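You operate a simulated robot arm through the tools that you are given. There is no shell and no other tool.

You run a simulated robot arm. Do the job below in one go: nothing can be reset, and whatever is moved stays where it is left.

JOB
Put the yellow battery inside the yellow hull, latch the hatch shut and hang the white rudder on its stern.
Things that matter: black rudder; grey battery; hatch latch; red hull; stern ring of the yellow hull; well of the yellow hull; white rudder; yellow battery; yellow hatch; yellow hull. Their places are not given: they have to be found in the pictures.

It is judged by the outcome, as a careful person would: the job done as asked, and still so three seconds after it is handed in. It fails if anything else is knocked over, pushed out of place, dropped, spilled or broken.

ROBOT AND FRAMES
A 7-joint arm with a two-finger parallel gripper, fixed in place. Base frame: the origin is at the foot of the arm, x ahead of it, y to its left, z up; the work surface is at about z = 780. Readings come in mm, rad, newtons and seconds.
Its first joint turns from -2.601 to 2.601 rad. Payload 3.43 kg.
Tool frame: the origin (TCP) lies between the finger pads and is the grasp point; the fingertips stand 30 mm ahead of it; z points along the fingers, y is the line along which they close. Largest opening 94 mm; finger width 28, thickness 10; the body of the gripper, 50 by 96 mm, starts 55 mm behind the TCP.
Orientation is told as [roll, pitch, yaw] about the base's x, y, z axes, in that order, counted from this pose: with the fingers straight down and closing along the base's y, the tool's x points along the base's -x, its y along +y and its z along -z.

CONTROLS
- The arm moves only by the tool nudge_tool. Its argument "increments" is a list of rows, each a list of 7 numbers: the gripper command, from -1 (shut) to 1 (fully open), values between in proportion, then the shift along the base's x, y, z in mm, then the turn, a rotation vector about the base's x, y, z in rad. In form: [[gripper, x, y, z, rx, ry, rz], ...]. A call has 1 to 20 rows; each row shifts and turns the commanded pose from where the row before left it. A row lasts 0.2 s, in which the tool goes at most 50 mm and 0.15 rad; a call with a longer step from one row to the next is refused whole, and so is a gripper value outside its range. Where a pose cannot be reached the arm comes as near as it can. A force on the tool above 40 N (or 10 N above the force at the start of the call, whichever is more), or a blocked arm, ends the call early, and 0.2 s more pass. Each finger travels about 45 mm/s and halts on what it meets, pressing with about 22 N; the grip force reading is that of the motor and also rises with nothing between the fingers. The clock runs only during rows and for 0.2 s after the last one: add rows that do not move to give the fingers time. The reply holds the time, the measured pose of the TCP, the force on the tool along the base axes, the opening and the grip force, in the units named above and with some noise, with the torque about the TCP (base axes, N m) and any sound that the robot's microphone picked up.
- Cameras (640 x 400 px; columns grow to the right, rows downward): "scene" is fixed at [400, -493.7, 1456.5]; the picture's right is [0.98, -0.22, 0.00], its down [-0.06, -0.28, -0.96] and it looks along [0.21, 0.94, -0.28] (base axes); focal length 337 px, centre (320, 200). "wrist" rides on the gripper at [76, 14, -102] in the tool frame; the picture's right is [-0.18, 0.98, 0.00], its down [-0.75, -0.14, -0.64] and it looks along [-0.63, -0.12, 0.77] (tool axes); focal length 243 px, centre (320, 200).
- get_image(camera): a new picture of that camera. It takes no simulated time.
- locate(camera, pixels): there is no depth. For up to 12 entries [column, row, z] of the newest picture of that camera ("zoom" is the newest enlarged one), the place [x, y] in the base frame at which the ray of that pixel passes the height z, good to about 2 mm, but the place of the scene camera against the robot may be out by one fixed shift of up to 12 mm in any direction. It takes no simulated time.
- enlarge(camera, box): a new picture of the part [left, top, right, bottom] of that camera's present view, enlarged. It takes no simulated time.
- job_done(): hands the job in; it is judged then, once.

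Unless the task says otherwise, let go and move clear before handing in.

The tools are called after ">>>" by a JSON object that holds its "method" and its "body". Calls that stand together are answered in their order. nudge_tool: Moves the arm, as the interface text tells. Its arguments: {"type":"object","properties":{"increments":{"type":"array","items":{"type":"array","items":{"type":"number"}}}},"required":["increments"]} The other tools are called the same way: get_image (camera) takes a picture; locate (camera, pixels) gives the place at which the rays of pixels pass given heights; enlarge (camera, box) takes an enlarged picture of a part of a camera's view; job_done () hands the job in.

At the start:

```text
clock: 0.0
tool_pos: [402.6, 903.3, 1246.4]
orientation: [0.0, 0.0, 0.001]
wrist_force: [1.0, 0.2, -0.2]
wrist_torque: [0.01, -0.04, -0.02]
width: 94.2
finger_force: 0.1
```

scene: 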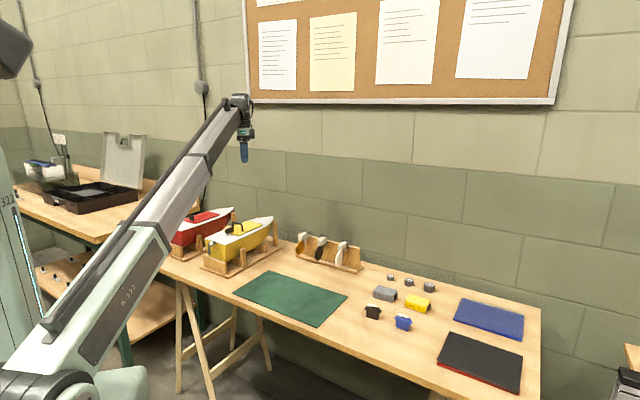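
wrist: 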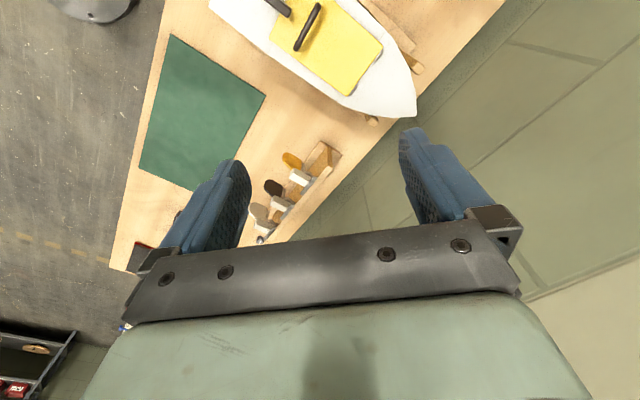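

The scene shows the yellow hull near (237,243), the rudder rack near (325,250), and batteries near (417,302). I'll enlarge these regions for details.

>>> {"method": "enlarge", "body": {"camera": "scene", "box": [160, 190, 300, 280]}}

>>> {"method": "enlarge", "body": {"camera": "scene", "box": [280, 220, 380, 285]}}

>>> {"method": "enlarge", "body": {"camera": "scene", "box": [350, 260, 450, 340]}}

>>> {"method": "enlarge", "body": {"camera": "wrist", "box": [120, 0, 520, 250]}}

```text
4.44 times, centred on (230, 235) of scene
```

zoom: 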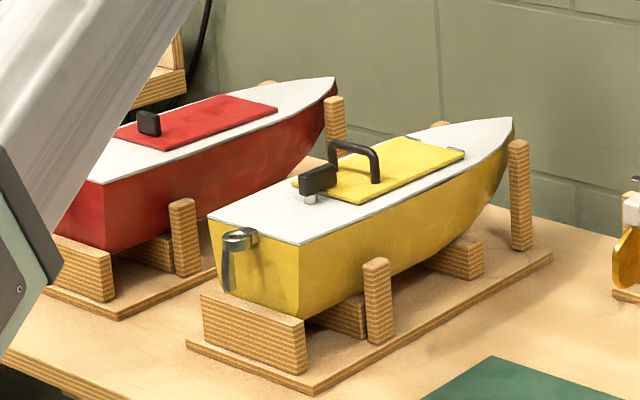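

```text
6.15 times, centred on (330, 252) of scene
```

zoom: 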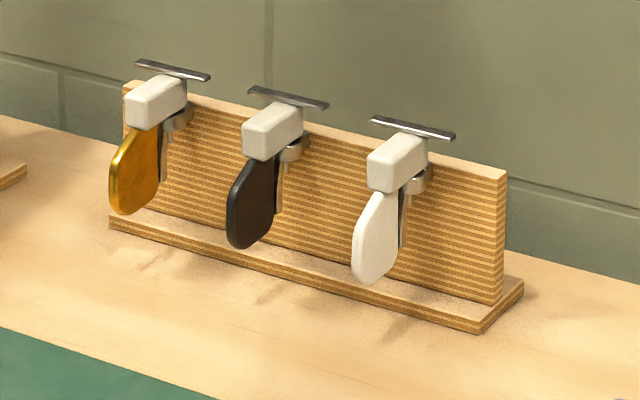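

```text
5.00 times, centred on (400, 300) of scene
```

zoom: 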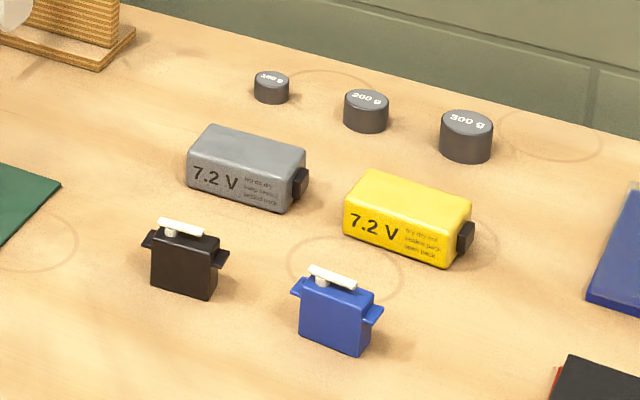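

```text
1.60 times, centred on (320, 125) of wrist
```

zoom: 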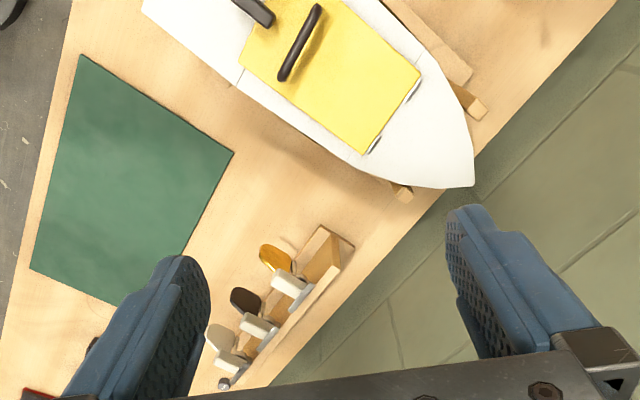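

>>> {"method": "locate", "body": {"camera": "scene", "pixels": [[417, 308, 780], [403, 310, 780], [440, 313, 780], [418, 298, 815], [237, 243, 900], [207, 238, 930], [272, 217, 930], [228, 232, 930], [238, 232, 930], [340, 262, 860], [346, 243, 880], [300, 237, 880]]}}

>>> {"method": "locate", "body": {"camera": "wrist", "pixels": [[300, 50, 930], [280, 10, 930], [320, 5, 950], [294, 50, 950], [415, 118, 930], [382, 50, 930], [340, 95, 930], [300, 175, 860], [280, 203, 860], [262, 225, 860], [210, 10, 930], [270, 40, 930]]}}

```text
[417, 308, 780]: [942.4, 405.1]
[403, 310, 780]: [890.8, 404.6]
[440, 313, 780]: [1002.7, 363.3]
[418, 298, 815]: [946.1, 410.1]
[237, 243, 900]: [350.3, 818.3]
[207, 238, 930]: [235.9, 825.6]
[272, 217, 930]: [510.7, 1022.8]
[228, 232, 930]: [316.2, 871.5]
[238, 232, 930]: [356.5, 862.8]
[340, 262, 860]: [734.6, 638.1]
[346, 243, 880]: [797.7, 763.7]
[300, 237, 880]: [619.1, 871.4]
```

```text
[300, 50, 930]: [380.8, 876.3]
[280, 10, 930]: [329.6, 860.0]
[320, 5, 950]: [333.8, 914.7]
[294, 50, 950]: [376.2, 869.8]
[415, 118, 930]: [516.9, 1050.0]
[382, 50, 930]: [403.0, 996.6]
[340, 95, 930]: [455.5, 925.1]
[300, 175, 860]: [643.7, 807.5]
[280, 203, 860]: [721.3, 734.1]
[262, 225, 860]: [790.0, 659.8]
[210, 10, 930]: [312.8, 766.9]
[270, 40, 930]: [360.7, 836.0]
```

The hull's hatch seems hinged on the bow side with a black turn-latch on the stern side. I'll move the tool back in x so the wrist camera looks at the hull.

>>> {"method": "nudge_tool", "body": {"increments": [[1, -40, 0, 0, 0, 0, 0], [1, -40, 0, 0, 0, 0, 0], [1, -40, 0, 0, 0, 0, 0], [1, -40, 0, 0, 0, 0, 0], [1, -40, 0, 0, 0, 0, 0], [1, -40, 0, 0, 0, 0, 0], [1, 0, 0, 0, 0, 0, 0], [1, 0, 0, 0, 0, 0, 0]]}}

>>> {"method": "get_image", "body": {"camera": "wrist"}}

>>> {"method": "get_image", "body": {"camera": "scene"}}

```text
clock: 1.8
tool_pos: [161.7, 904.5, 1240.2]
orientation: [0.01, 0.0, -0.001]
wrist_force: [-0.6, -0.1, 0.4]
wrist_torque: [-0.01, 0.01, 0.0]
width: 93.6
finger_force: 0.0
out of reach, approached as far as the arm can: row 5, 6
```

```text
taken
```

wrist: 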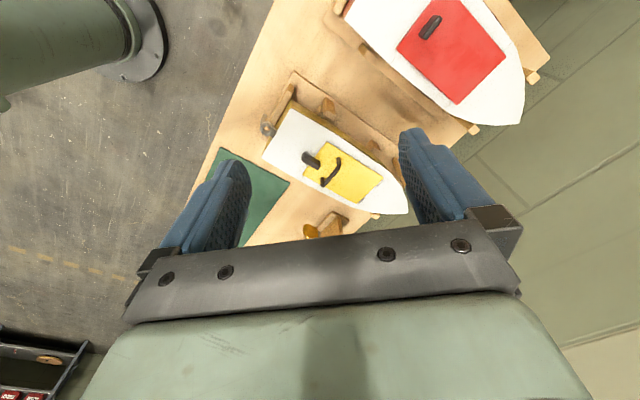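

```text
taken
```

scene: 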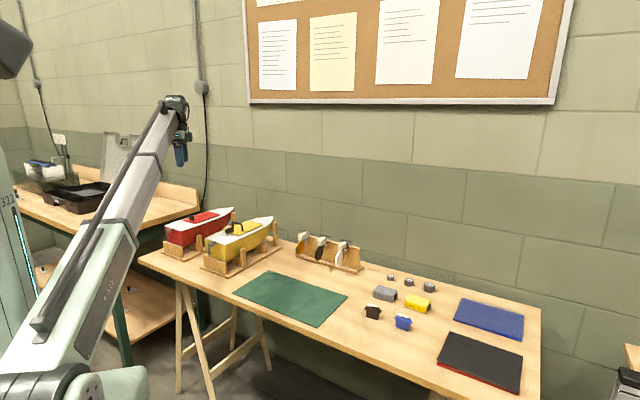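

>>> {"method": "enlarge", "body": {"camera": "wrist", "box": [240, 70, 420, 245]}}

```text
2.29 times, centred on (330, 158) of wrist
```

zoom: 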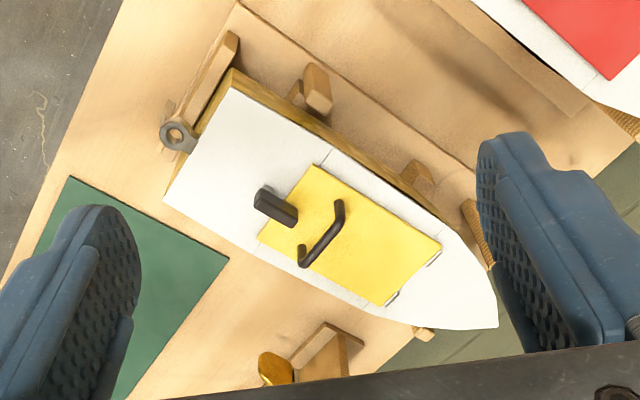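

>>> {"method": "locate", "body": {"camera": "zoom", "pixels": [[232, 87, 900], [232, 87, 950], [164, 202, 900], [164, 202, 950], [497, 328, 900], [497, 328, 950], [440, 248, 900], [440, 248, 950], [258, 238, 900], [258, 238, 950], [318, 165, 900], [318, 165, 950]]}}

>>> {"method": "locate", "body": {"camera": "scene", "pixels": [[204.8, 238.8, 900], [204.8, 238.8, 950], [225.5, 245.1, 900], [225.5, 245.1, 950], [273.2, 216.5, 900], [273.2, 216.5, 950], [250.25, 220.8, 900], [250.25, 220.8, 950], [236.75, 235.7, 900], [236.75, 235.7, 950], [262.6, 224.2, 900], [262.6, 224.2, 950]]}}

```text
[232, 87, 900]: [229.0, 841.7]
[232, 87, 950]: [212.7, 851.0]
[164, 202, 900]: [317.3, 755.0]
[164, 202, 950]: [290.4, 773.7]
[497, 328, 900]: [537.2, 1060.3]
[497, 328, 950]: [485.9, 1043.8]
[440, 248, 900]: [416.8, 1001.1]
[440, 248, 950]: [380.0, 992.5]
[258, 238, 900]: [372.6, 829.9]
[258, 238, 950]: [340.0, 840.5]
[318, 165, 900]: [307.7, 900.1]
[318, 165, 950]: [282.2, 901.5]
```

```text
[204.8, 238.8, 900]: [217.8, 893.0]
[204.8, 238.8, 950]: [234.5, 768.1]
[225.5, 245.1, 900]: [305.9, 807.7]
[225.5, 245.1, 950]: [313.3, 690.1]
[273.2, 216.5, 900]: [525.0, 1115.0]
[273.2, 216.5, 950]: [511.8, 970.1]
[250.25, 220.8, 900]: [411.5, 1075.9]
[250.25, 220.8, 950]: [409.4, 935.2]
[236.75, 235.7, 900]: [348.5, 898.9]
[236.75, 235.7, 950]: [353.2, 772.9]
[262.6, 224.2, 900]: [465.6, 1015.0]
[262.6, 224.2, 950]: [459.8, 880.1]
```

Deck height triangulates to about 920, hull axis at ~45°, latch bar lies over the stern edge of the hatch. I'll move the camera nearer to see the latch and handle.

>>> {"method": "nudge_tool", "body": {"increments": [[1, 20, 0, -30, 0, 0, 0], [1, 20, 0, -30, 0, 0, 0], [1, 10, 0, -30, 0, 0, 0], [1, 0, 0, -30, 0, 0, 0], [1, 0, 0, -30, 0, 0, 0], [1, 0, 0, 0, 0, 0, 0]]}}

>>> {"method": "get_image", "body": {"camera": "wrist"}}

>>> {"method": "enlarge", "body": {"camera": "wrist", "box": [220, 40, 430, 240]}}

```text
clock: 3.2
tool_pos: [213.5, 904.9, 1089.3]
orientation: [-0.001, 0.0, -0.001]
wrist_force: [0.2, 0.4, -0.1]
wrist_torque: [0.03, 0.01, -0.02]
width: 94.0
finger_force: 0.1
```

```text
taken
```

wrist: 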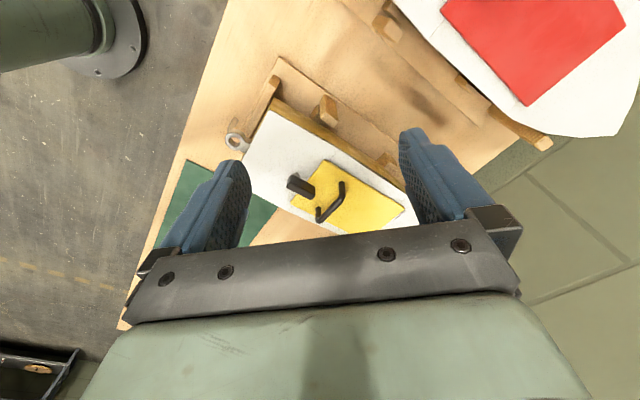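

```text
2.00 times, centred on (325, 140) of wrist
```

zoom: 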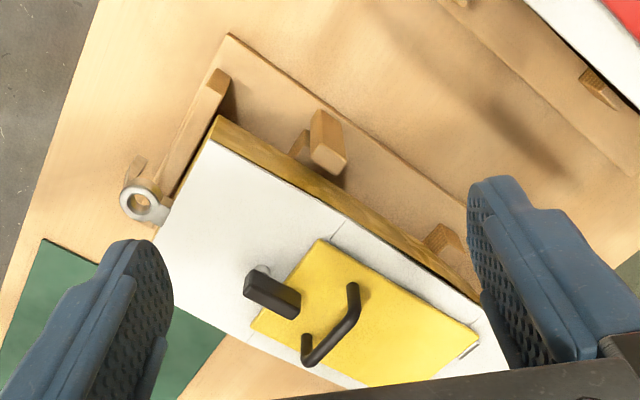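

>>> {"method": "enlarge", "body": {"camera": "wrist", "box": [270, 150, 366, 240]}}

>>> {"method": "locate", "body": {"camera": "wrist", "pixels": [[342, 183, 940], [342, 183, 960], [319, 220, 940], [319, 220, 960], [288, 178, 940], [288, 178, 960], [314, 190, 940], [314, 190, 960], [236, 140, 900], [236, 140, 880], [270, 110, 920], [415, 207, 920]]}}

```text
4.44 times, centred on (318, 195) of wrist
```

zoom: 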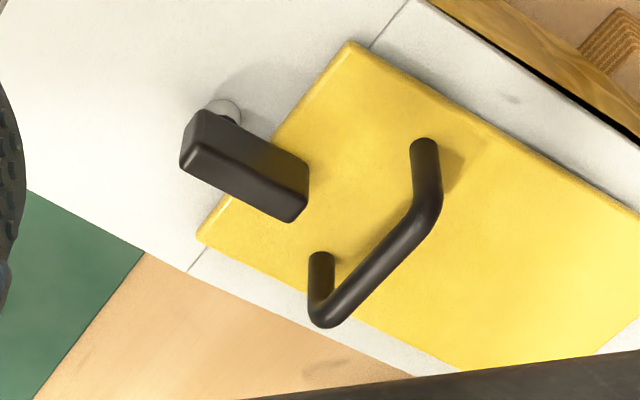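

```text
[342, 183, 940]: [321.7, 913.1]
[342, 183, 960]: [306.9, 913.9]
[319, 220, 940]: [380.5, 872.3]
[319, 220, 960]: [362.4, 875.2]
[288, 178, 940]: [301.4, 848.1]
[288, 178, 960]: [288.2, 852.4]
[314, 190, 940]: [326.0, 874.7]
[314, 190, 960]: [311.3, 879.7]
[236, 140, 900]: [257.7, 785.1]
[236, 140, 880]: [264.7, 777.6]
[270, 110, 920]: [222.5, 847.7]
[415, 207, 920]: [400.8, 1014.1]
```

>>> {"method": "locate", "body": {"camera": "zoom", "pixels": [[425, 146, 925], [320, 258, 925], [430, 208, 925], [430, 208, 950], [430, 208, 970], [322, 318, 950], [322, 318, 970], [224, 112, 920], [350, 42, 923], [198, 238, 923], [189, 165, 940], [189, 165, 950]]}}

>>> {"method": "locate", "body": {"camera": "zoom", "pixels": [[181, 168, 940], [181, 168, 950], [188, 113, 940], [188, 113, 960], [308, 166, 940], [308, 166, 960], [295, 222, 940], [308, 195, 940], [300, 222, 930], [188, 175, 930]]}}

```text
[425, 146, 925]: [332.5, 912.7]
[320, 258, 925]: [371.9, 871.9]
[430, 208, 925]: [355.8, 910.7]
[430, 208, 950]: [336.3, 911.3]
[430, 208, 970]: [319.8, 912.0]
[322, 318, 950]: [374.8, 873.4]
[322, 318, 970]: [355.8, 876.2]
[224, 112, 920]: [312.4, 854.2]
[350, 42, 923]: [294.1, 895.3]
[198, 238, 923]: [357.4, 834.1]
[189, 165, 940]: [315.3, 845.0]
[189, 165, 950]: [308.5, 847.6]
```

```text
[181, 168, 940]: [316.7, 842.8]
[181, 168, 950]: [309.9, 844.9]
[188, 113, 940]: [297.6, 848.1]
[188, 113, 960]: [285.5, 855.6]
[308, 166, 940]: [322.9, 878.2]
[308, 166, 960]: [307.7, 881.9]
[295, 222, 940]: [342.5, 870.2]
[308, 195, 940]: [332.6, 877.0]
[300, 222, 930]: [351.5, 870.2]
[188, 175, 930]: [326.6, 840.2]
```

>>> {"method": "enlarge", "body": {"camera": "scene", "box": [215, 212, 263, 242]}}

>>> {"method": "enlarge", "body": {"camera": "scene", "box": [200, 230, 248, 260]}}

```text
13.33 times, centred on (239, 227) of scene
```

zoom: 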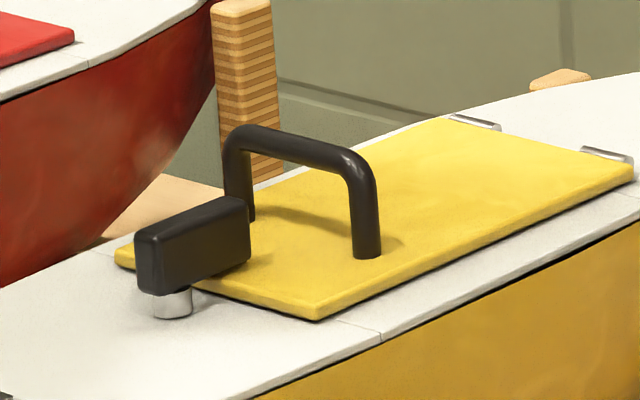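

```text
13.33 times, centred on (224, 245) of scene
```

zoom: 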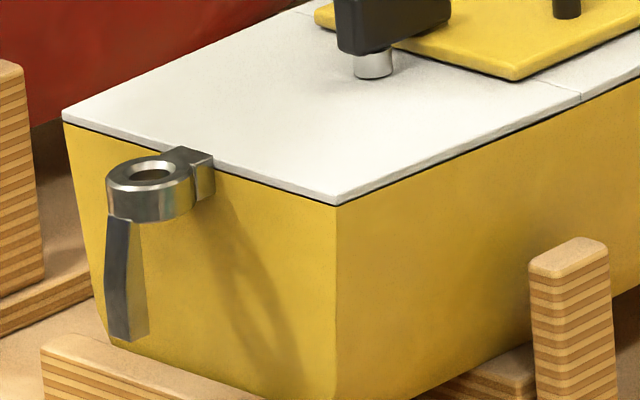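

The latch is a bar with its pivot post at the stern end (pivot about (314,854)), bar over the hatch edge, z about 928–945; handle arch centre about (352,892), top z about 956. I'll move above the latch with the jaws across the hull (yaw +45°) and look.

>>> {"method": "nudge_tool", "body": {"increments": [[0, 20, -10, -10, 0, 0, 0.131], [0, 20, -10, -10, 0, 0, 0.131], [0, 20, -10, -10, 0, 0, 0.131], [0, 20, -10, -10, 0, 0, 0.131], [0, 20, -11, -10, 0, 0, 0.131], [0, 0, 0, -20, 0, 0, 0.131], [0, 0, 0, 0, 0, 0, 0], [0, 0, 0, 0, 0, 0, 0]]}}

>>> {"method": "get_image", "body": {"camera": "wrist"}}

>>> {"method": "get_image", "body": {"camera": "scene"}}

```text
clock: 5.0
tool_pos: [313.4, 855.3, 1018.4]
orientation: [0.002, 0.0, 0.788]
wrist_force: [0.4, -0.5, 1.4]
wrist_torque: [0.03, -0.01, -0.02]
width: 47.0
finger_force: 0.1
```

```text
taken
```

wrist: 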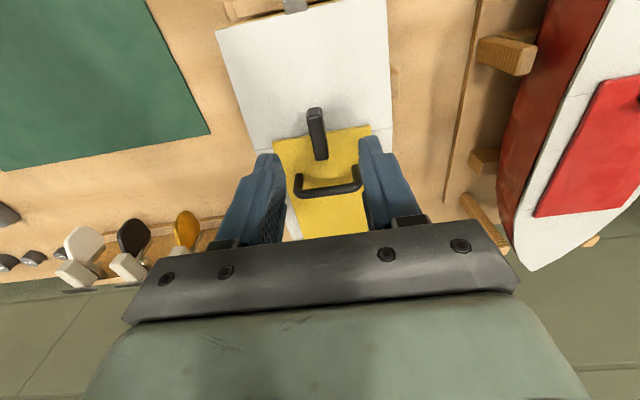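

```text
taken
```

scene: 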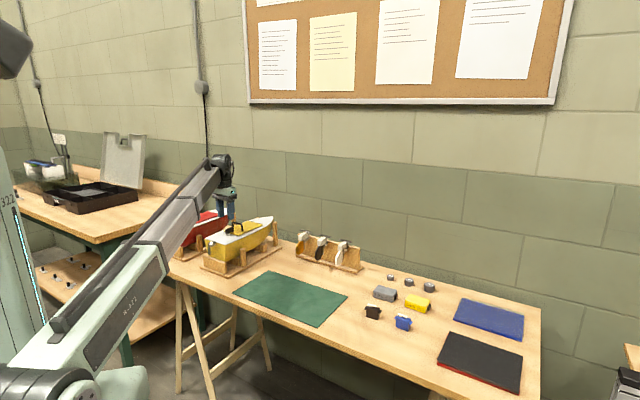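

>>> {"method": "enlarge", "body": {"camera": "wrist", "box": [260, 90, 388, 210]}}

>>> {"method": "enlarge", "body": {"camera": "wrist", "box": [40, 190, 220, 300]}}

>>> {"method": "enlarge", "body": {"camera": "wrist", "box": [200, 0, 400, 125]}}

```text
3.33 times, centred on (324, 150) of wrist
```

zoom: 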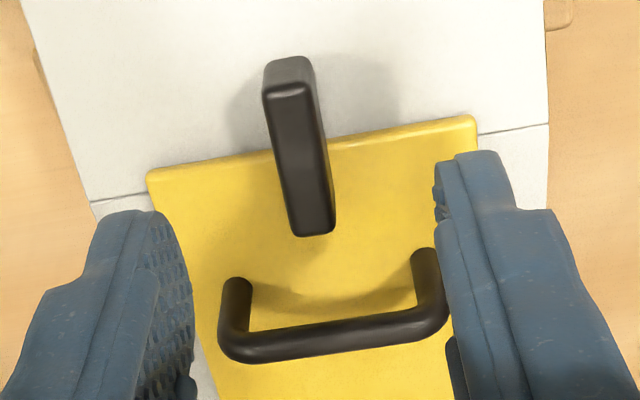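

```text
3.56 times, centred on (130, 245) of wrist
```

zoom: 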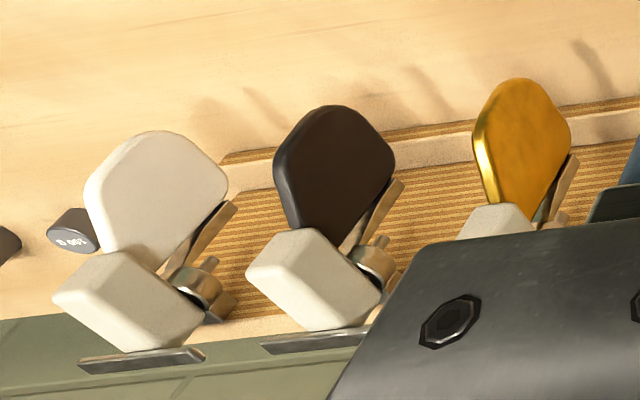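

```text
3.20 times, centred on (300, 62) of wrist
```

zoom: 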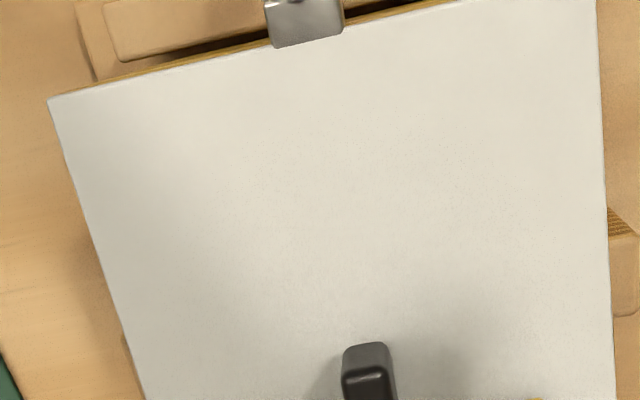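

>>> {"method": "enlarge", "body": {"camera": "wrist", "box": [260, 90, 388, 210]}}

>>> {"method": "locate", "body": {"camera": "zoom", "pixels": [[265, 95, 945], [315, 88, 945], [296, 236, 945], [335, 230, 945], [265, 60, 928], [310, 57, 928], [232, 280, 925], [425, 252, 925], [150, 172, 924], [475, 118, 924], [230, 345, 952], [440, 312, 952]]}}

```text
3.33 times, centred on (324, 150) of wrist
```

zoom: 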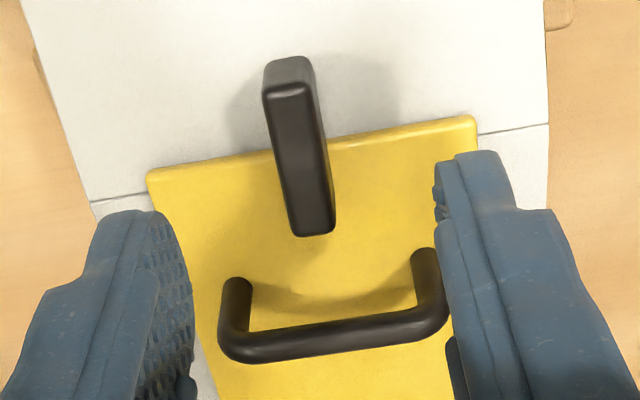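

```text
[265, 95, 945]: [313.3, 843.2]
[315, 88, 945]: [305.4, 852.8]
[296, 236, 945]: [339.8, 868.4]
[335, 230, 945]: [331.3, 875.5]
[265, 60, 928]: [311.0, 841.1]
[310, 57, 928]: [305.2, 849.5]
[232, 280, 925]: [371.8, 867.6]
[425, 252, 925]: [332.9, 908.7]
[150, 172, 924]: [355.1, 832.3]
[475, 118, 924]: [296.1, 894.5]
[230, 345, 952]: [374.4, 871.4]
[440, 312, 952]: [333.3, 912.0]
```

The latch bar runs from about (309,848) to (335,873), 12 mm wide, centred between my open fingers. I'll descend over its pivot with the tips at about z 931 and close on it.

>>> {"method": "nudge_tool", "body": {"increments": [[0, 1, -1.5, -20, 0, 0, 0], [0, 0, 0, -20, 0, 0, 0], [0, 0, 0, -16, 0, 0, 0], [0, 0, 0, 0, 0, 0, 0]]}}

>>> {"method": "get_image", "body": {"camera": "wrist"}}

>>> {"method": "enlarge", "body": {"camera": "scene", "box": [200, 205, 264, 245]}}

```text
clock: 6.0
tool_pos: [314.5, 854.9, 962.5]
orientation: [-0.001, 0.001, 0.789]
wrist_force: [-0.1, 1.1, -0.1]
wrist_torque: [0.0, -0.01, 0.01]
width: 47.0
finger_force: 0.1
```

```text
taken
```

wrist: 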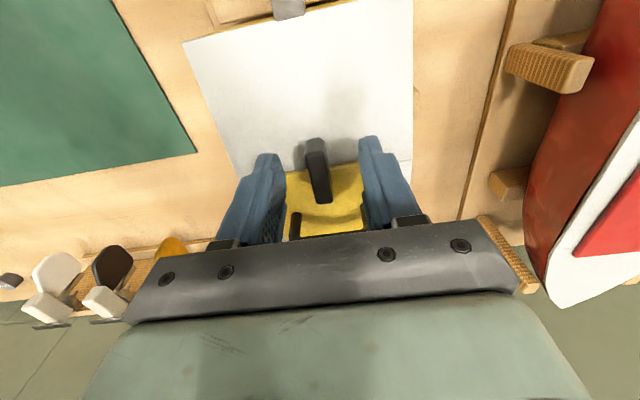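

```text
10.00 times, centred on (232, 225) of scene
```

zoom: 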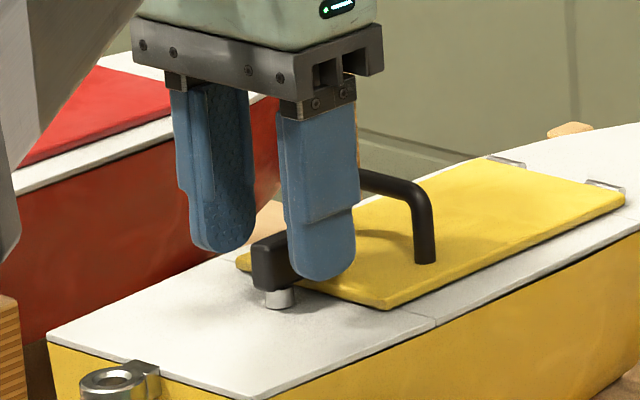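

Fingers straddle the latch bar cleanly with the tips above the deck. I'll close on it.

>>> {"method": "nudge_tool", "body": {"increments": [[-1, 0, 0, 0, 0, 0, 0], [-1, 0, 0, 0, 0, 0, 0], [-1, 0, 0, 0, 0, 0, 0], [-1, 0, 0, 0, 0, 0, 0]]}}

```text
clock: 7.0
tool_pos: [315.0, 854.5, 963.8]
orientation: [0.0, 0.0, 0.786]
wrist_force: [3.9, -3.3, 2.1]
wrist_torque: [-0.57, 0.3, 0.03]
width: 11.8
finger_force: 22.1
```

Gripped at 11.8 mm, matching the bar. I'll turn it a little and watch the torque.

>>> {"method": "nudge_tool", "body": {"increments": [[-1, 0, 0, 0, 0, 0, -0.07], [-1, 0, 0, 0, 0, 0, -0.07], [-1, 0, 0, 0, 0, 0, -0.07], [-1, 0, 0, 0, 0, 0, -0.07]]}}

>>> {"method": "enlarge", "body": {"camera": "scene", "box": [200, 205, 264, 245]}}

>>> {"method": "enlarge", "body": {"camera": "wrist", "box": [240, 90, 400, 230]}}

```text
clock: 8.0
tool_pos: [312.4, 854.5, 963.0]
orientation: [0.002, 0.001, 0.506]
wrist_force: [-0.3, 3.8, 12.1]
wrist_torque: [-0.06, -0.3, 0.61]
width: 17.4
finger_force: 22.0
```

```text
10.00 times, centred on (232, 225) of scene
```

zoom: 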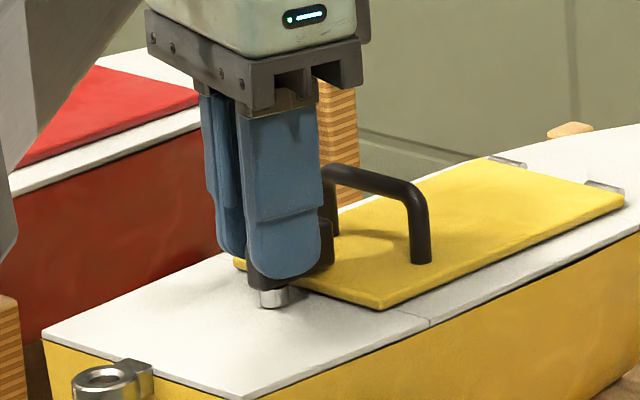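

```text
2.86 times, centred on (320, 160) of wrist
```

zoom: 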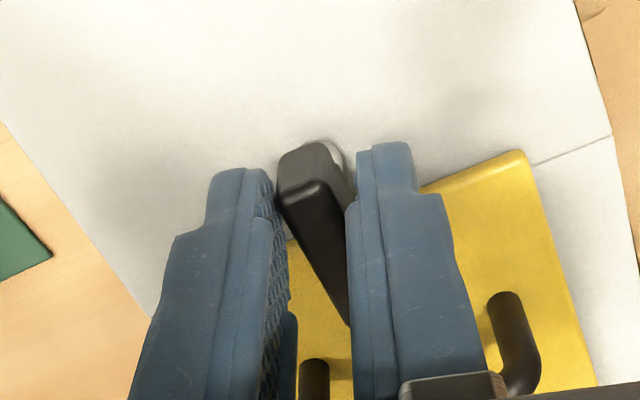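

The bar did not follow (width rose to 17.4, torque 0.61 N·m), so this direction seems stopped. I'll return to aligned and test the other direction slightly.

>>> {"method": "nudge_tool", "body": {"increments": [[-1, 0, 0, 0, 0, 0, 0.07], [-1, 0, 0, 0, 0, 0, 0.07], [-1, 0, 0, 0, 0, 0, 0.07], [-1, 0, 0, 0, 0, 0, 0.07], [-1, 0, 0, 0, 0, 0, 0]]}}

>>> {"method": "nudge_tool", "body": {"increments": [[-1, 0, 0, 0, 0, 0, 0.07], [-1, 0, 0, 0, 0, 0, 0.07], [-1, 0, 0, 0, 0, 0, 0.07]]}}

>>> {"method": "enlarge", "body": {"camera": "scene", "box": [200, 205, 264, 245]}}

>>> {"method": "enlarge", "body": {"camera": "wrist", "box": [240, 90, 400, 230]}}

```text
clock: 9.2
tool_pos: [312.7, 854.4, 962.2]
orientation: [0.0, -0.001, 0.787]
wrist_force: [-3.9, -0.5, 1.0]
wrist_torque: [-0.13, 0.17, 0.0]
width: 11.9
finger_force: 22.2
```

```text
clock: 10.0
tool_pos: [313.1, 853.5, 962.1]
orientation: [-0.001, -0.001, 0.999]
wrist_force: [-0.2, 5.4, 1.5]
wrist_torque: [-0.18, 0.25, 0.01]
width: 11.9
finger_force: 21.7
```

```text
10.00 times, centred on (232, 225) of scene
```

zoom: 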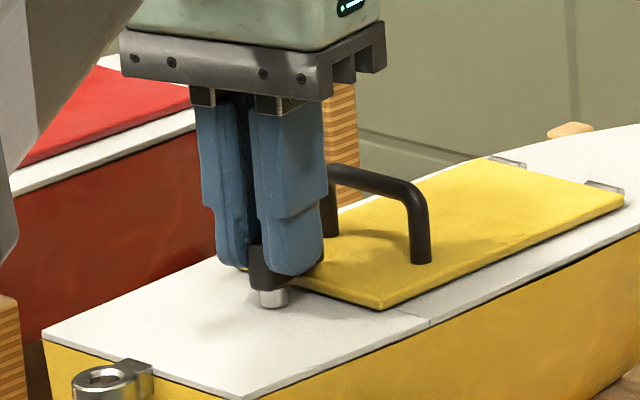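

```text
2.86 times, centred on (320, 160) of wrist
```

zoom: 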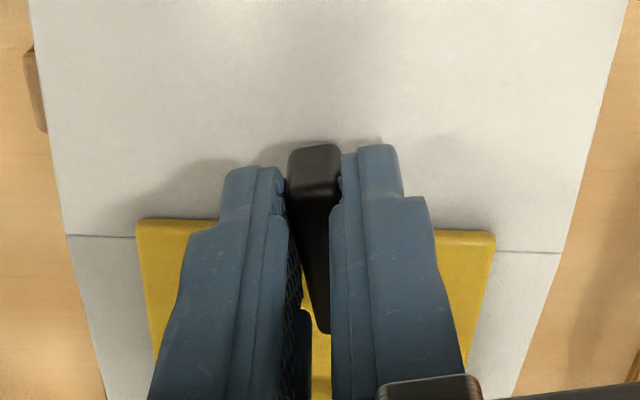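

Turning positive works freely (width stays 11.9, torque ≈0). I'll continue toward 90°.

>>> {"method": "nudge_tool", "body": {"increments": [[-1, 0, 0.5, 0, 0, 0, 0.1], [-1, 0, 0.5, 0, 0, 0, 0.1], [-1, 0, 0, 0, 0, 0, 0.1], [-1, 0, 0, 0, 0, 0, 0.1], [-1, 0, 0, 0, 0, 0, 0]]}}

```text
clock: 11.2
tool_pos: [314.3, 854.5, 961.8]
orientation: [0.0, 0.002, 1.397]
wrist_force: [-5.7, -2.0, -0.3]
wrist_torque: [-0.43, 0.05, 0.0]
width: 11.8
finger_force: 21.8
```

>>> {"method": "nudge_tool", "body": {"increments": [[-1, -0.5, 0, 0, 0, 0, 0.1], [-1, -0.5, 0, 0, 0, 0, 0.1], [-1, -0.3, 0, 0, 0, 0, 0.1], [-1, 0, 0, 0, 0, 0, 0.1], [-1, 0, 0, 0, 0, 0, 0]]}}

>>> {"method": "enlarge", "body": {"camera": "scene", "box": [200, 205, 264, 245]}}

```text
clock: 12.4
tool_pos: [310.9, 854.8, 962.4]
orientation: [-0.002, 0.0, 1.799]
wrist_force: [7.6, -2.3, 1.6]
wrist_torque: [0.05, -0.15, 0.02]
width: 12.0
finger_force: 22.2
```

```text
10.00 times, centred on (232, 225) of scene
```

zoom: 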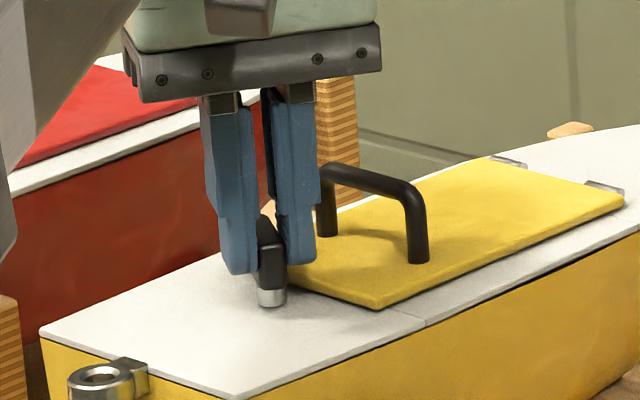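

>>> {"method": "nudge_tool", "body": {"increments": [[-1, 0.7, -0.3, 0, 0, 0, 0.1], [-1, 0.5, 0, 0, 0, 0, 0.1], [-1, 0, 0, 0, 0, 0, 0.1], [-1, 0, 0, 0, 0, 0, 0]]}}

```text
clock: 13.4
tool_pos: [312.5, 854.8, 961.3]
orientation: [0.001, 0.003, 2.096]
wrist_force: [-1.5, 4.0, 0.3]
wrist_torque: [0.11, -0.03, -0.01]
width: 11.5
finger_force: 22.4
```

>>> {"method": "nudge_tool", "body": {"increments": [[-1, 0, 0.4, 0, 0, 0, 0.1], [-1, 0, 0, 0, 0, 0, 0.1], [-1, 0, 0, 0, 0, 0, 0.06], [-1, 0, 0, 0, 0, 0, 0]]}}

>>> {"method": "enlarge", "body": {"camera": "scene", "box": [200, 205, 264, 245]}}

```text
clock: 14.4
tool_pos: [313.4, 853.8, 961.3]
orientation: [0.001, 0.002, 2.355]
wrist_force: [-1.8, -5.5, 2.1]
wrist_torque: [-0.17, 0.03, -0.45]
width: 12.0
finger_force: 21.8
```

```text
10.00 times, centred on (232, 225) of scene
```

zoom: 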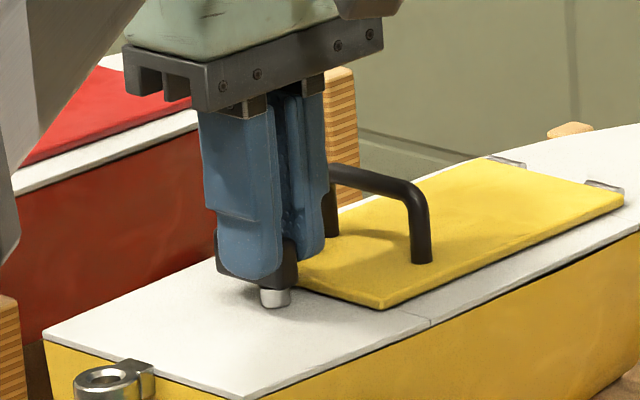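

The latch is now turned athwart (stop felt at 90°). I'll release, rise, and move above the hatch handle with the same yaw (jaws close along the hull axis).

>>> {"method": "nudge_tool", "body": {"increments": [[-0.5, 0, 0, 0, 0, 0, 0], [-0.2, 0, 0, 0, 0, 0, 0], [-0.2, 0, 0, 20, 0, 0, 0], [-0.2, 0, 0, 30, 0, 0, 0], [-0.2, 0, 0, 20, 0, 0, 0], [-0.2, 20, 20, 0, 0, 0, 0], [-0.2, 19, 18, 0, 0, 0, 0], [-0.2, 0, 0, 0, 0, 0, 0]]}}

>>> {"method": "get_image", "body": {"camera": "wrist"}}

>>> {"method": "enlarge", "body": {"camera": "wrist", "box": [240, 80, 400, 230]}}

>>> {"method": "enlarge", "body": {"camera": "scene", "box": [200, 205, 264, 245]}}

```text
clock: 16.2
tool_pos: [349.9, 892.6, 1030.0]
orientation: [0.001, 0.0, 2.356]
wrist_force: [0.6, 0.4, 1.1]
wrist_torque: [-0.02, 0.02, -0.02]
width: 37.6
finger_force: 0.1
```

```text
taken
```

wrist: 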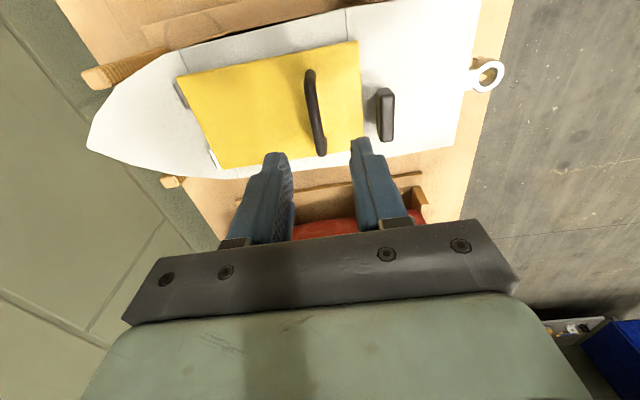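

```text
2.67 times, centred on (320, 155) of wrist
```

zoom: 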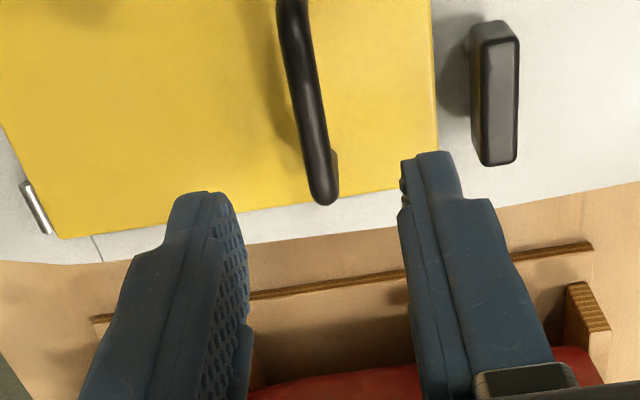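

```text
10.00 times, centred on (232, 225) of scene
```

zoom: 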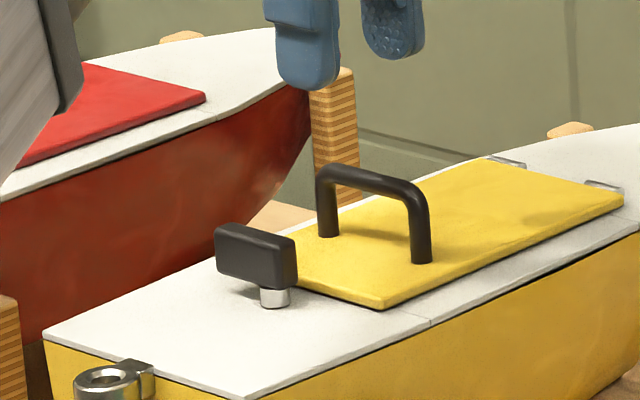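

>>> {"method": "locate", "body": {"camera": "wrist", "pixels": [[311, 75, 952], [321, 149, 952], [316, 112, 952], [180, 92, 922], [213, 158, 922], [177, 78, 924], [221, 168, 924], [357, 42, 924], [364, 136, 924], [472, 70, 920], [470, 75, 880], [89, 147, 920]]}}

```text
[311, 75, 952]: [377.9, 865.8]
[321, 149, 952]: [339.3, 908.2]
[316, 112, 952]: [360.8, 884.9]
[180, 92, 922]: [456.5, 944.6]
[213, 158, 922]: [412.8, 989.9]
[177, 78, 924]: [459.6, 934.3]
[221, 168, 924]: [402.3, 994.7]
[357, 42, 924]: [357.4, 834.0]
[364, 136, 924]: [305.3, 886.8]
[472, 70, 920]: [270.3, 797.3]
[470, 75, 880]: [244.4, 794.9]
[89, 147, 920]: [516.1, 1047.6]
```

The latch is clear of the hatch edge; handle bar sits at s≈881 along the axis (TCP at 878.5), bar centre z≈952; hinge line at s≈989, z≈922. I'll shift 2 mm and descend over the handle.

>>> {"method": "nudge_tool", "body": {"increments": [[-0.2, 1.7, 0.7, -20, 0, 0, 0], [-0.2, 0, 0, -20, 0, 0, 0], [-0.2, 0, 0, -20, 0, 0, 0], [-0.2, 0, 0, -11.5, 0, 0, 0], [-0.2, 0, 0, 0, 0, 0, 0]]}}

>>> {"method": "enlarge", "body": {"camera": "scene", "box": [200, 205, 264, 245]}}

>>> {"method": "enlarge", "body": {"camera": "wrist", "box": [240, 80, 400, 230]}}

```text
clock: 17.4
tool_pos: [354.5, 893.0, 961.4]
orientation: [0.001, 0.0, 2.358]
wrist_force: [-0.3, 0.9, -0.1]
wrist_torque: [0.0, -0.02, 0.01]
width: 37.6
finger_force: 0.0
```

```text
10.00 times, centred on (232, 225) of scene
```

zoom: 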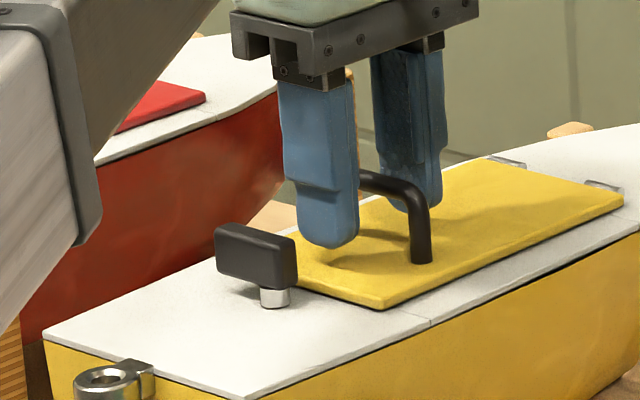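

```text
2.67 times, centred on (320, 155) of wrist
```

zoom: 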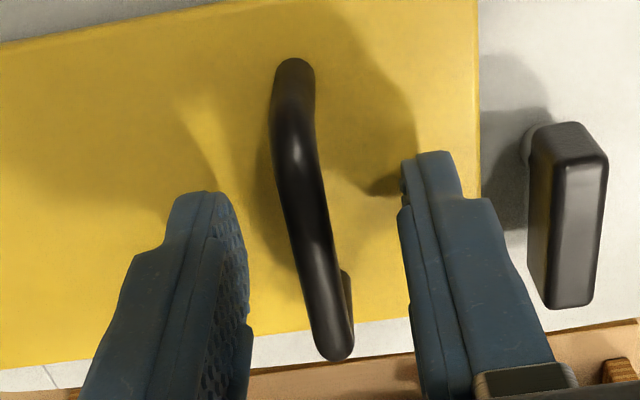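

>>> {"method": "nudge_tool", "body": {"increments": [[-1, 0, 0, -1, 0, 0, 0], [-1, 0, 0, 0, 0, 0, 0], [-1, 0, 0, 0, 0, 0, 0], [-1, 0, 0, 0, 0, 0, 0]]}}

```text
clock: 18.4
tool_pos: [354.1, 894.0, 958.8]
orientation: [0.001, -0.001, 2.356]
wrist_force: [3.6, 4.4, 1.1]
wrist_torque: [-0.11, -0.08, -0.36]
width: 8.7
finger_force: 22.2
```

Gripped the handle at 8.7 mm. I'll begin the opening arc about the hinge.

>>> {"method": "nudge_tool", "body": {"increments": [[-1, 0.5, 0.5, 0, 0, 0, 0], [-1, 2.9, 2.9, 10.6, 0.0707, -0.0707, 0], [-1, 3.7, 3.7, 10.1, 0.0707, -0.0707, 0], [-1, 4.4, 4.4, 9.6, 0.0707, -0.0707, 0], [-1, 0, 0, 0, 0, 0, 0]]}}

>>> {"method": "enlarge", "body": {"camera": "scene", "box": [180, 185, 276, 245]}}

```text
clock: 19.6
tool_pos: [364.6, 904.4, 990.5]
orientation: [-0.303, 0.001, 2.356]
wrist_force: [-10.2, -11.2, 9.5]
wrist_torque: [-0.27, -0.14, -0.19]
width: 8.3
finger_force: 22.3
```

```text
6.67 times, centred on (228, 215) of scene
```

zoom: 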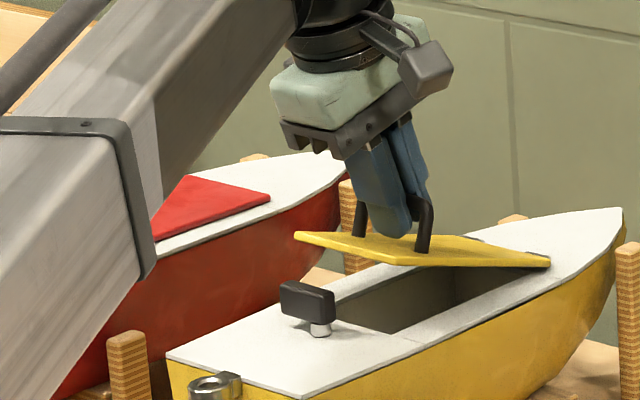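

The hatch opens; the force (-15 N along axis, +9.5 up) is radially outward, so I'll correct outward ~1.8 mm and continue.

>>> {"method": "nudge_tool", "body": {"increments": [[-1, -1.0, -1.0, 1.0, 0, 0, 0], [-1, 4.6, 4.6, 9.1, 0.0707, -0.0707, 0], [-1, 5.3, 5.3, 8.4, 0.0707, -0.0707, 0], [-1, 5.9, 5.9, 7.6, 0.0707, -0.0707, 0], [-1, 0, 0, 0, 0, 0, 0]]}}

```text
clock: 20.8
tool_pos: [381.4, 920.8, 1016.0]
orientation: [-0.604, 0.0, 2.356]
wrist_force: [-5.2, -1.6, 6.9]
wrist_torque: [0.17, 0.13, 0.06]
width: 8.8
finger_force: 21.9
```

>>> {"method": "nudge_tool", "body": {"increments": [[-1, -0.3, -0.3, 0.7, 0, 0, 0], [-1, 6.5, 6.5, 6.6, 0.0707, -0.0707, 0], [-1, 6.9, 6.9, 5.7, 0.0707, -0.0707, 0], [-1, 7.3, 7.3, 4.6, 0.0707, -0.0707, 0], [-1, 0, 0, 0, 0, 0, 0]]}}

>>> {"method": "enlarge", "body": {"camera": "scene", "box": [180, 185, 276, 245]}}

```text
clock: 22.0
tool_pos: [401.9, 940.3, 1033.3]
orientation: [-0.901, 0.0, 2.357]
wrist_force: [-5.3, -1.0, -0.5]
wrist_torque: [-0.37, 0.6, -0.37]
width: 8.4
finger_force: 22.2
```

```text
6.67 times, centred on (228, 215) of scene
```

zoom: 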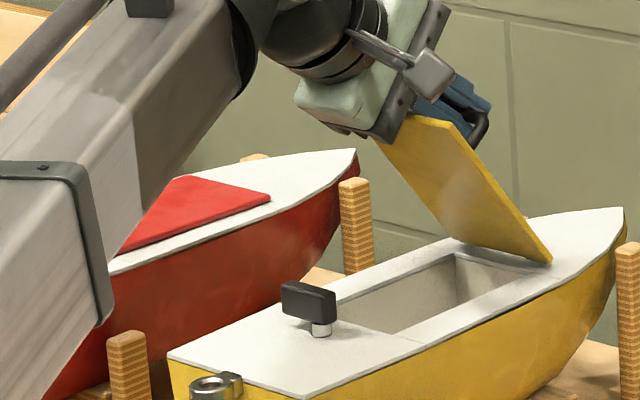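

>>> {"method": "nudge_tool", "body": {"increments": [[-1, 7.6, 7.6, 3.5, 0.0707, -0.0707, 0], [-1, 7.8, 7.8, 2.4, 0.0707, -0.0707, 0], [-1, 7.9, 7.9, 1.3, 0.0707, -0.0707, 0], [-1, 0, 0, 0, 0, 0, 0]]}}

```text
clock: 22.4
tool_pos: [399.9, 938.6, 1030.6]
orientation: [-0.945, 0.001, 2.352]
wrist_force: [-13.2, -12.2, 7.1]
wrist_torque: [-1.32, 0.65, -0.03]
width: 8.1
finger_force: 22.2
stopped in row 1: the force on the tool passed its limit at 56 N (the readings are from after the stop); the commanded pose is now the measured one
```

The arm met 56 N right after 0.9 rad. I'll look before going on.

>>> {"method": "enlarge", "body": {"camera": "scene", "box": [180, 185, 276, 245]}}

>>> {"method": "get_image", "body": {"camera": "wrist"}}

>>> {"method": "get_image", "body": {"camera": "scene"}}

```text
6.67 times, centred on (228, 215) of scene
```

zoom: 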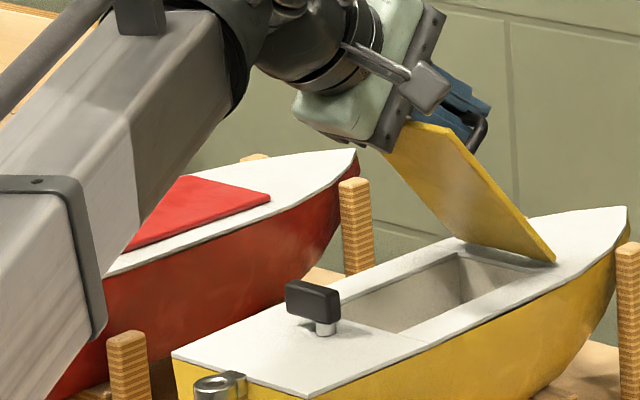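

```text
taken
```

wrist: 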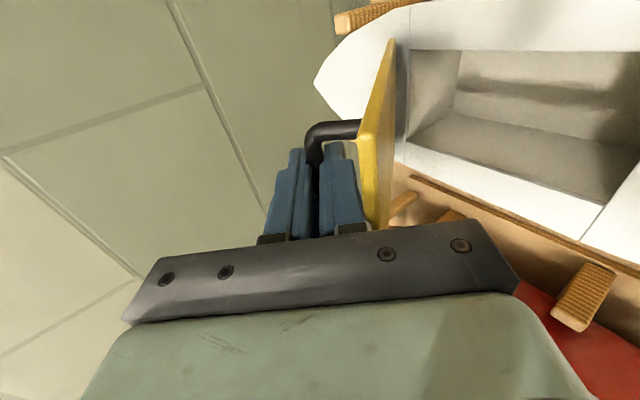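

```text
taken
```

scene: 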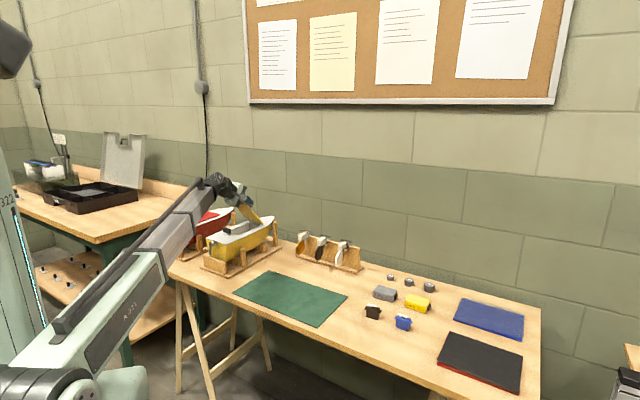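

I see my error: the lid's top faces bow-ward as it opens, so my tilt was opposite to the lid, and the handle turned within the grip until the plate met the gripper. I'll tilt the tool back toward vertical around the handle bar while holding it.

>>> {"method": "nudge_tool", "body": {"increments": [[-1, 0.5, 0.5, 0.6, -0.07, 0.07, 0], [-1, 0.5, 0.5, 0.6, -0.07, 0.07, 0], [-1, 0, 0, 0, 0, 0, 0]]}}

```text
clock: 23.2
tool_pos: [404.2, 941.3, 1033.5]
orientation: [-0.747, 0.0, 2.355]
wrist_force: [-7.1, -0.9, 13.8]
wrist_torque: [-0.03, -0.15, -0.03]
width: 8.4
finger_force: 22.2
```

>>> {"method": "nudge_tool", "body": {"increments": [[-1, 0.3, 0.5, 1.2, -0.07, 0.07, 0], [-1, 0.4, 0.4, 0.8, -0.07, 0.07, 0], [-1, 0.4, 0.4, 0.5, -0.07, 0.07, 0], [-1, 0.4, 0.4, 0.5, -0.07, 0.07, 0], [-1, 0, 0, 0, 0, 0, 0]]}}

>>> {"method": "enlarge", "body": {"camera": "scene", "box": [180, 185, 276, 245]}}

>>> {"method": "get_image", "body": {"camera": "wrist"}}

```text
clock: 24.4
tool_pos: [405.6, 941.2, 1032.4]
orientation: [-0.349, 0.004, 2.354]
wrist_force: [-3.2, 4.2, 0.1]
wrist_torque: [0.15, 0.21, 0.16]
width: 8.2
finger_force: 21.8
```

```text
6.67 times, centred on (228, 215) of scene
```

zoom: 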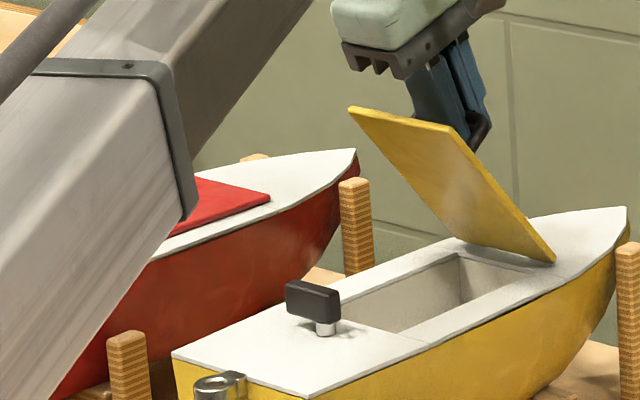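

```text
taken
```

wrist: 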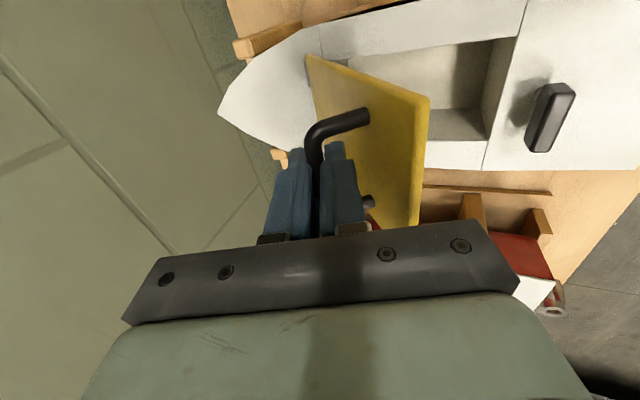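

>>> {"method": "nudge_tool", "body": {"increments": [[-1, 7.4, 7.4, 3.7, 0, 0, 0], [-1, 7.8, 7.8, 2.6, 0, 0, 0], [-1, 7.8, 7.8, 1.5, 0, 0, 0], [-1, 0, 0, 0, 0, 0, 0]]}}

```text
clock: 25.4
tool_pos: [428.6, 964.4, 1041.5]
orientation: [-0.352, 0.001, 2.351]
wrist_force: [-2.3, 1.7, -0.2]
wrist_torque: [0.0, -0.01, 0.03]
width: 8.0
finger_force: 22.0
```

Forces are very low; I continue along the arc.

>>> {"method": "nudge_tool", "body": {"increments": [[-1, 7.9, 7.9, 0.4, 0, 0, 0], [-1, 8.0, 8.0, -0.7, 0, 0, 0], [-1, 7.8, 7.8, -1.8, 0, 0, 0], [-1, 0, 0, 0, 0, 0, 0]]}}

>>> {"method": "enlarge", "body": {"camera": "scene", "box": [180, 185, 276, 245]}}

>>> {"method": "get_image", "body": {"camera": "wrist"}}

```text
clock: 26.4
tool_pos: [450.1, 986.7, 1041.8]
orientation: [-0.352, 0.004, 2.352]
wrist_force: [-7.0, -2.9, 0.5]
wrist_torque: [-0.88, 0.16, -0.02]
width: 8.4
finger_force: 22.0
```

```text
6.67 times, centred on (228, 215) of scene
```

zoom: 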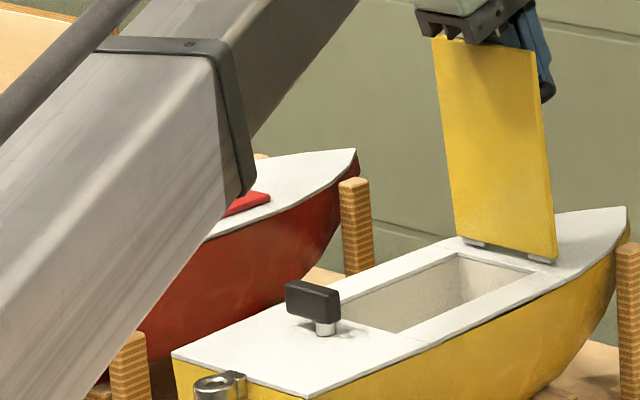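

```text
taken
```

wrist: 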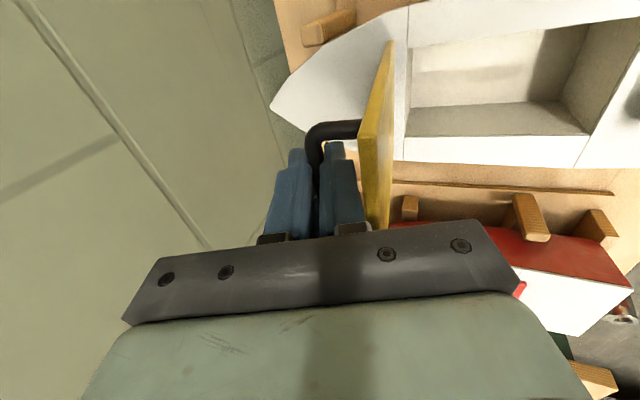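

The lid is nearly upright (plate touching the gripper slightly). I'll reduce the tilt a bit and carry on past vertical.

>>> {"method": "nudge_tool", "body": {"increments": [[-1, 0.5, 0.5, 0.3, -0.07, 0.07, 0], [-1, 0.5, 0.5, 0.2, -0.07, 0.07, 0], [-1, 4, 4, -1.2, -0.035, 0.035, 0], [-1, 4, 4, -1.5, -0.035, 0.035, 0], [-1, 4, 4, -1.8, -0.035, 0.035, 0], [-1, 0, 0, 0, 0, 0, 0]]}}

>>> {"method": "enlarge", "body": {"camera": "scene", "box": [180, 185, 276, 245]}}

>>> {"method": "get_image", "body": {"camera": "wrist"}}

```text
clock: 27.8
tool_pos: [465.1, 1001.4, 1036.4]
orientation: [-0.003, 0.005, 2.353]
wrist_force: [4.7, -5.7, 0.1]
wrist_torque: [-0.37, -0.38, 0.08]
width: 8.4
finger_force: 21.9
```

```text
6.67 times, centred on (228, 215) of scene
```

zoom: 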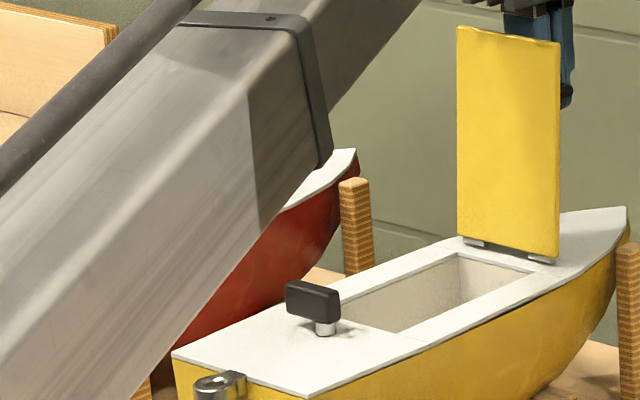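

```text
taken
```

wrist: 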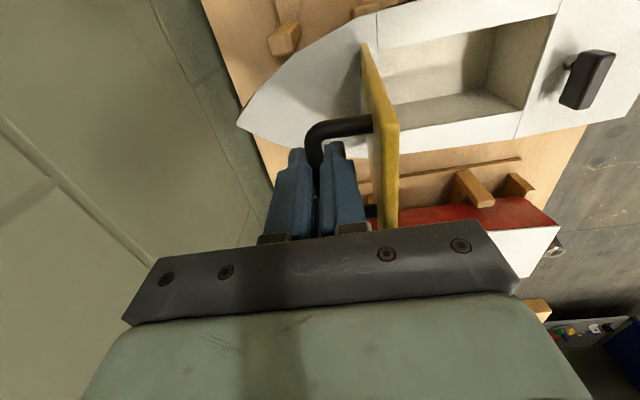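

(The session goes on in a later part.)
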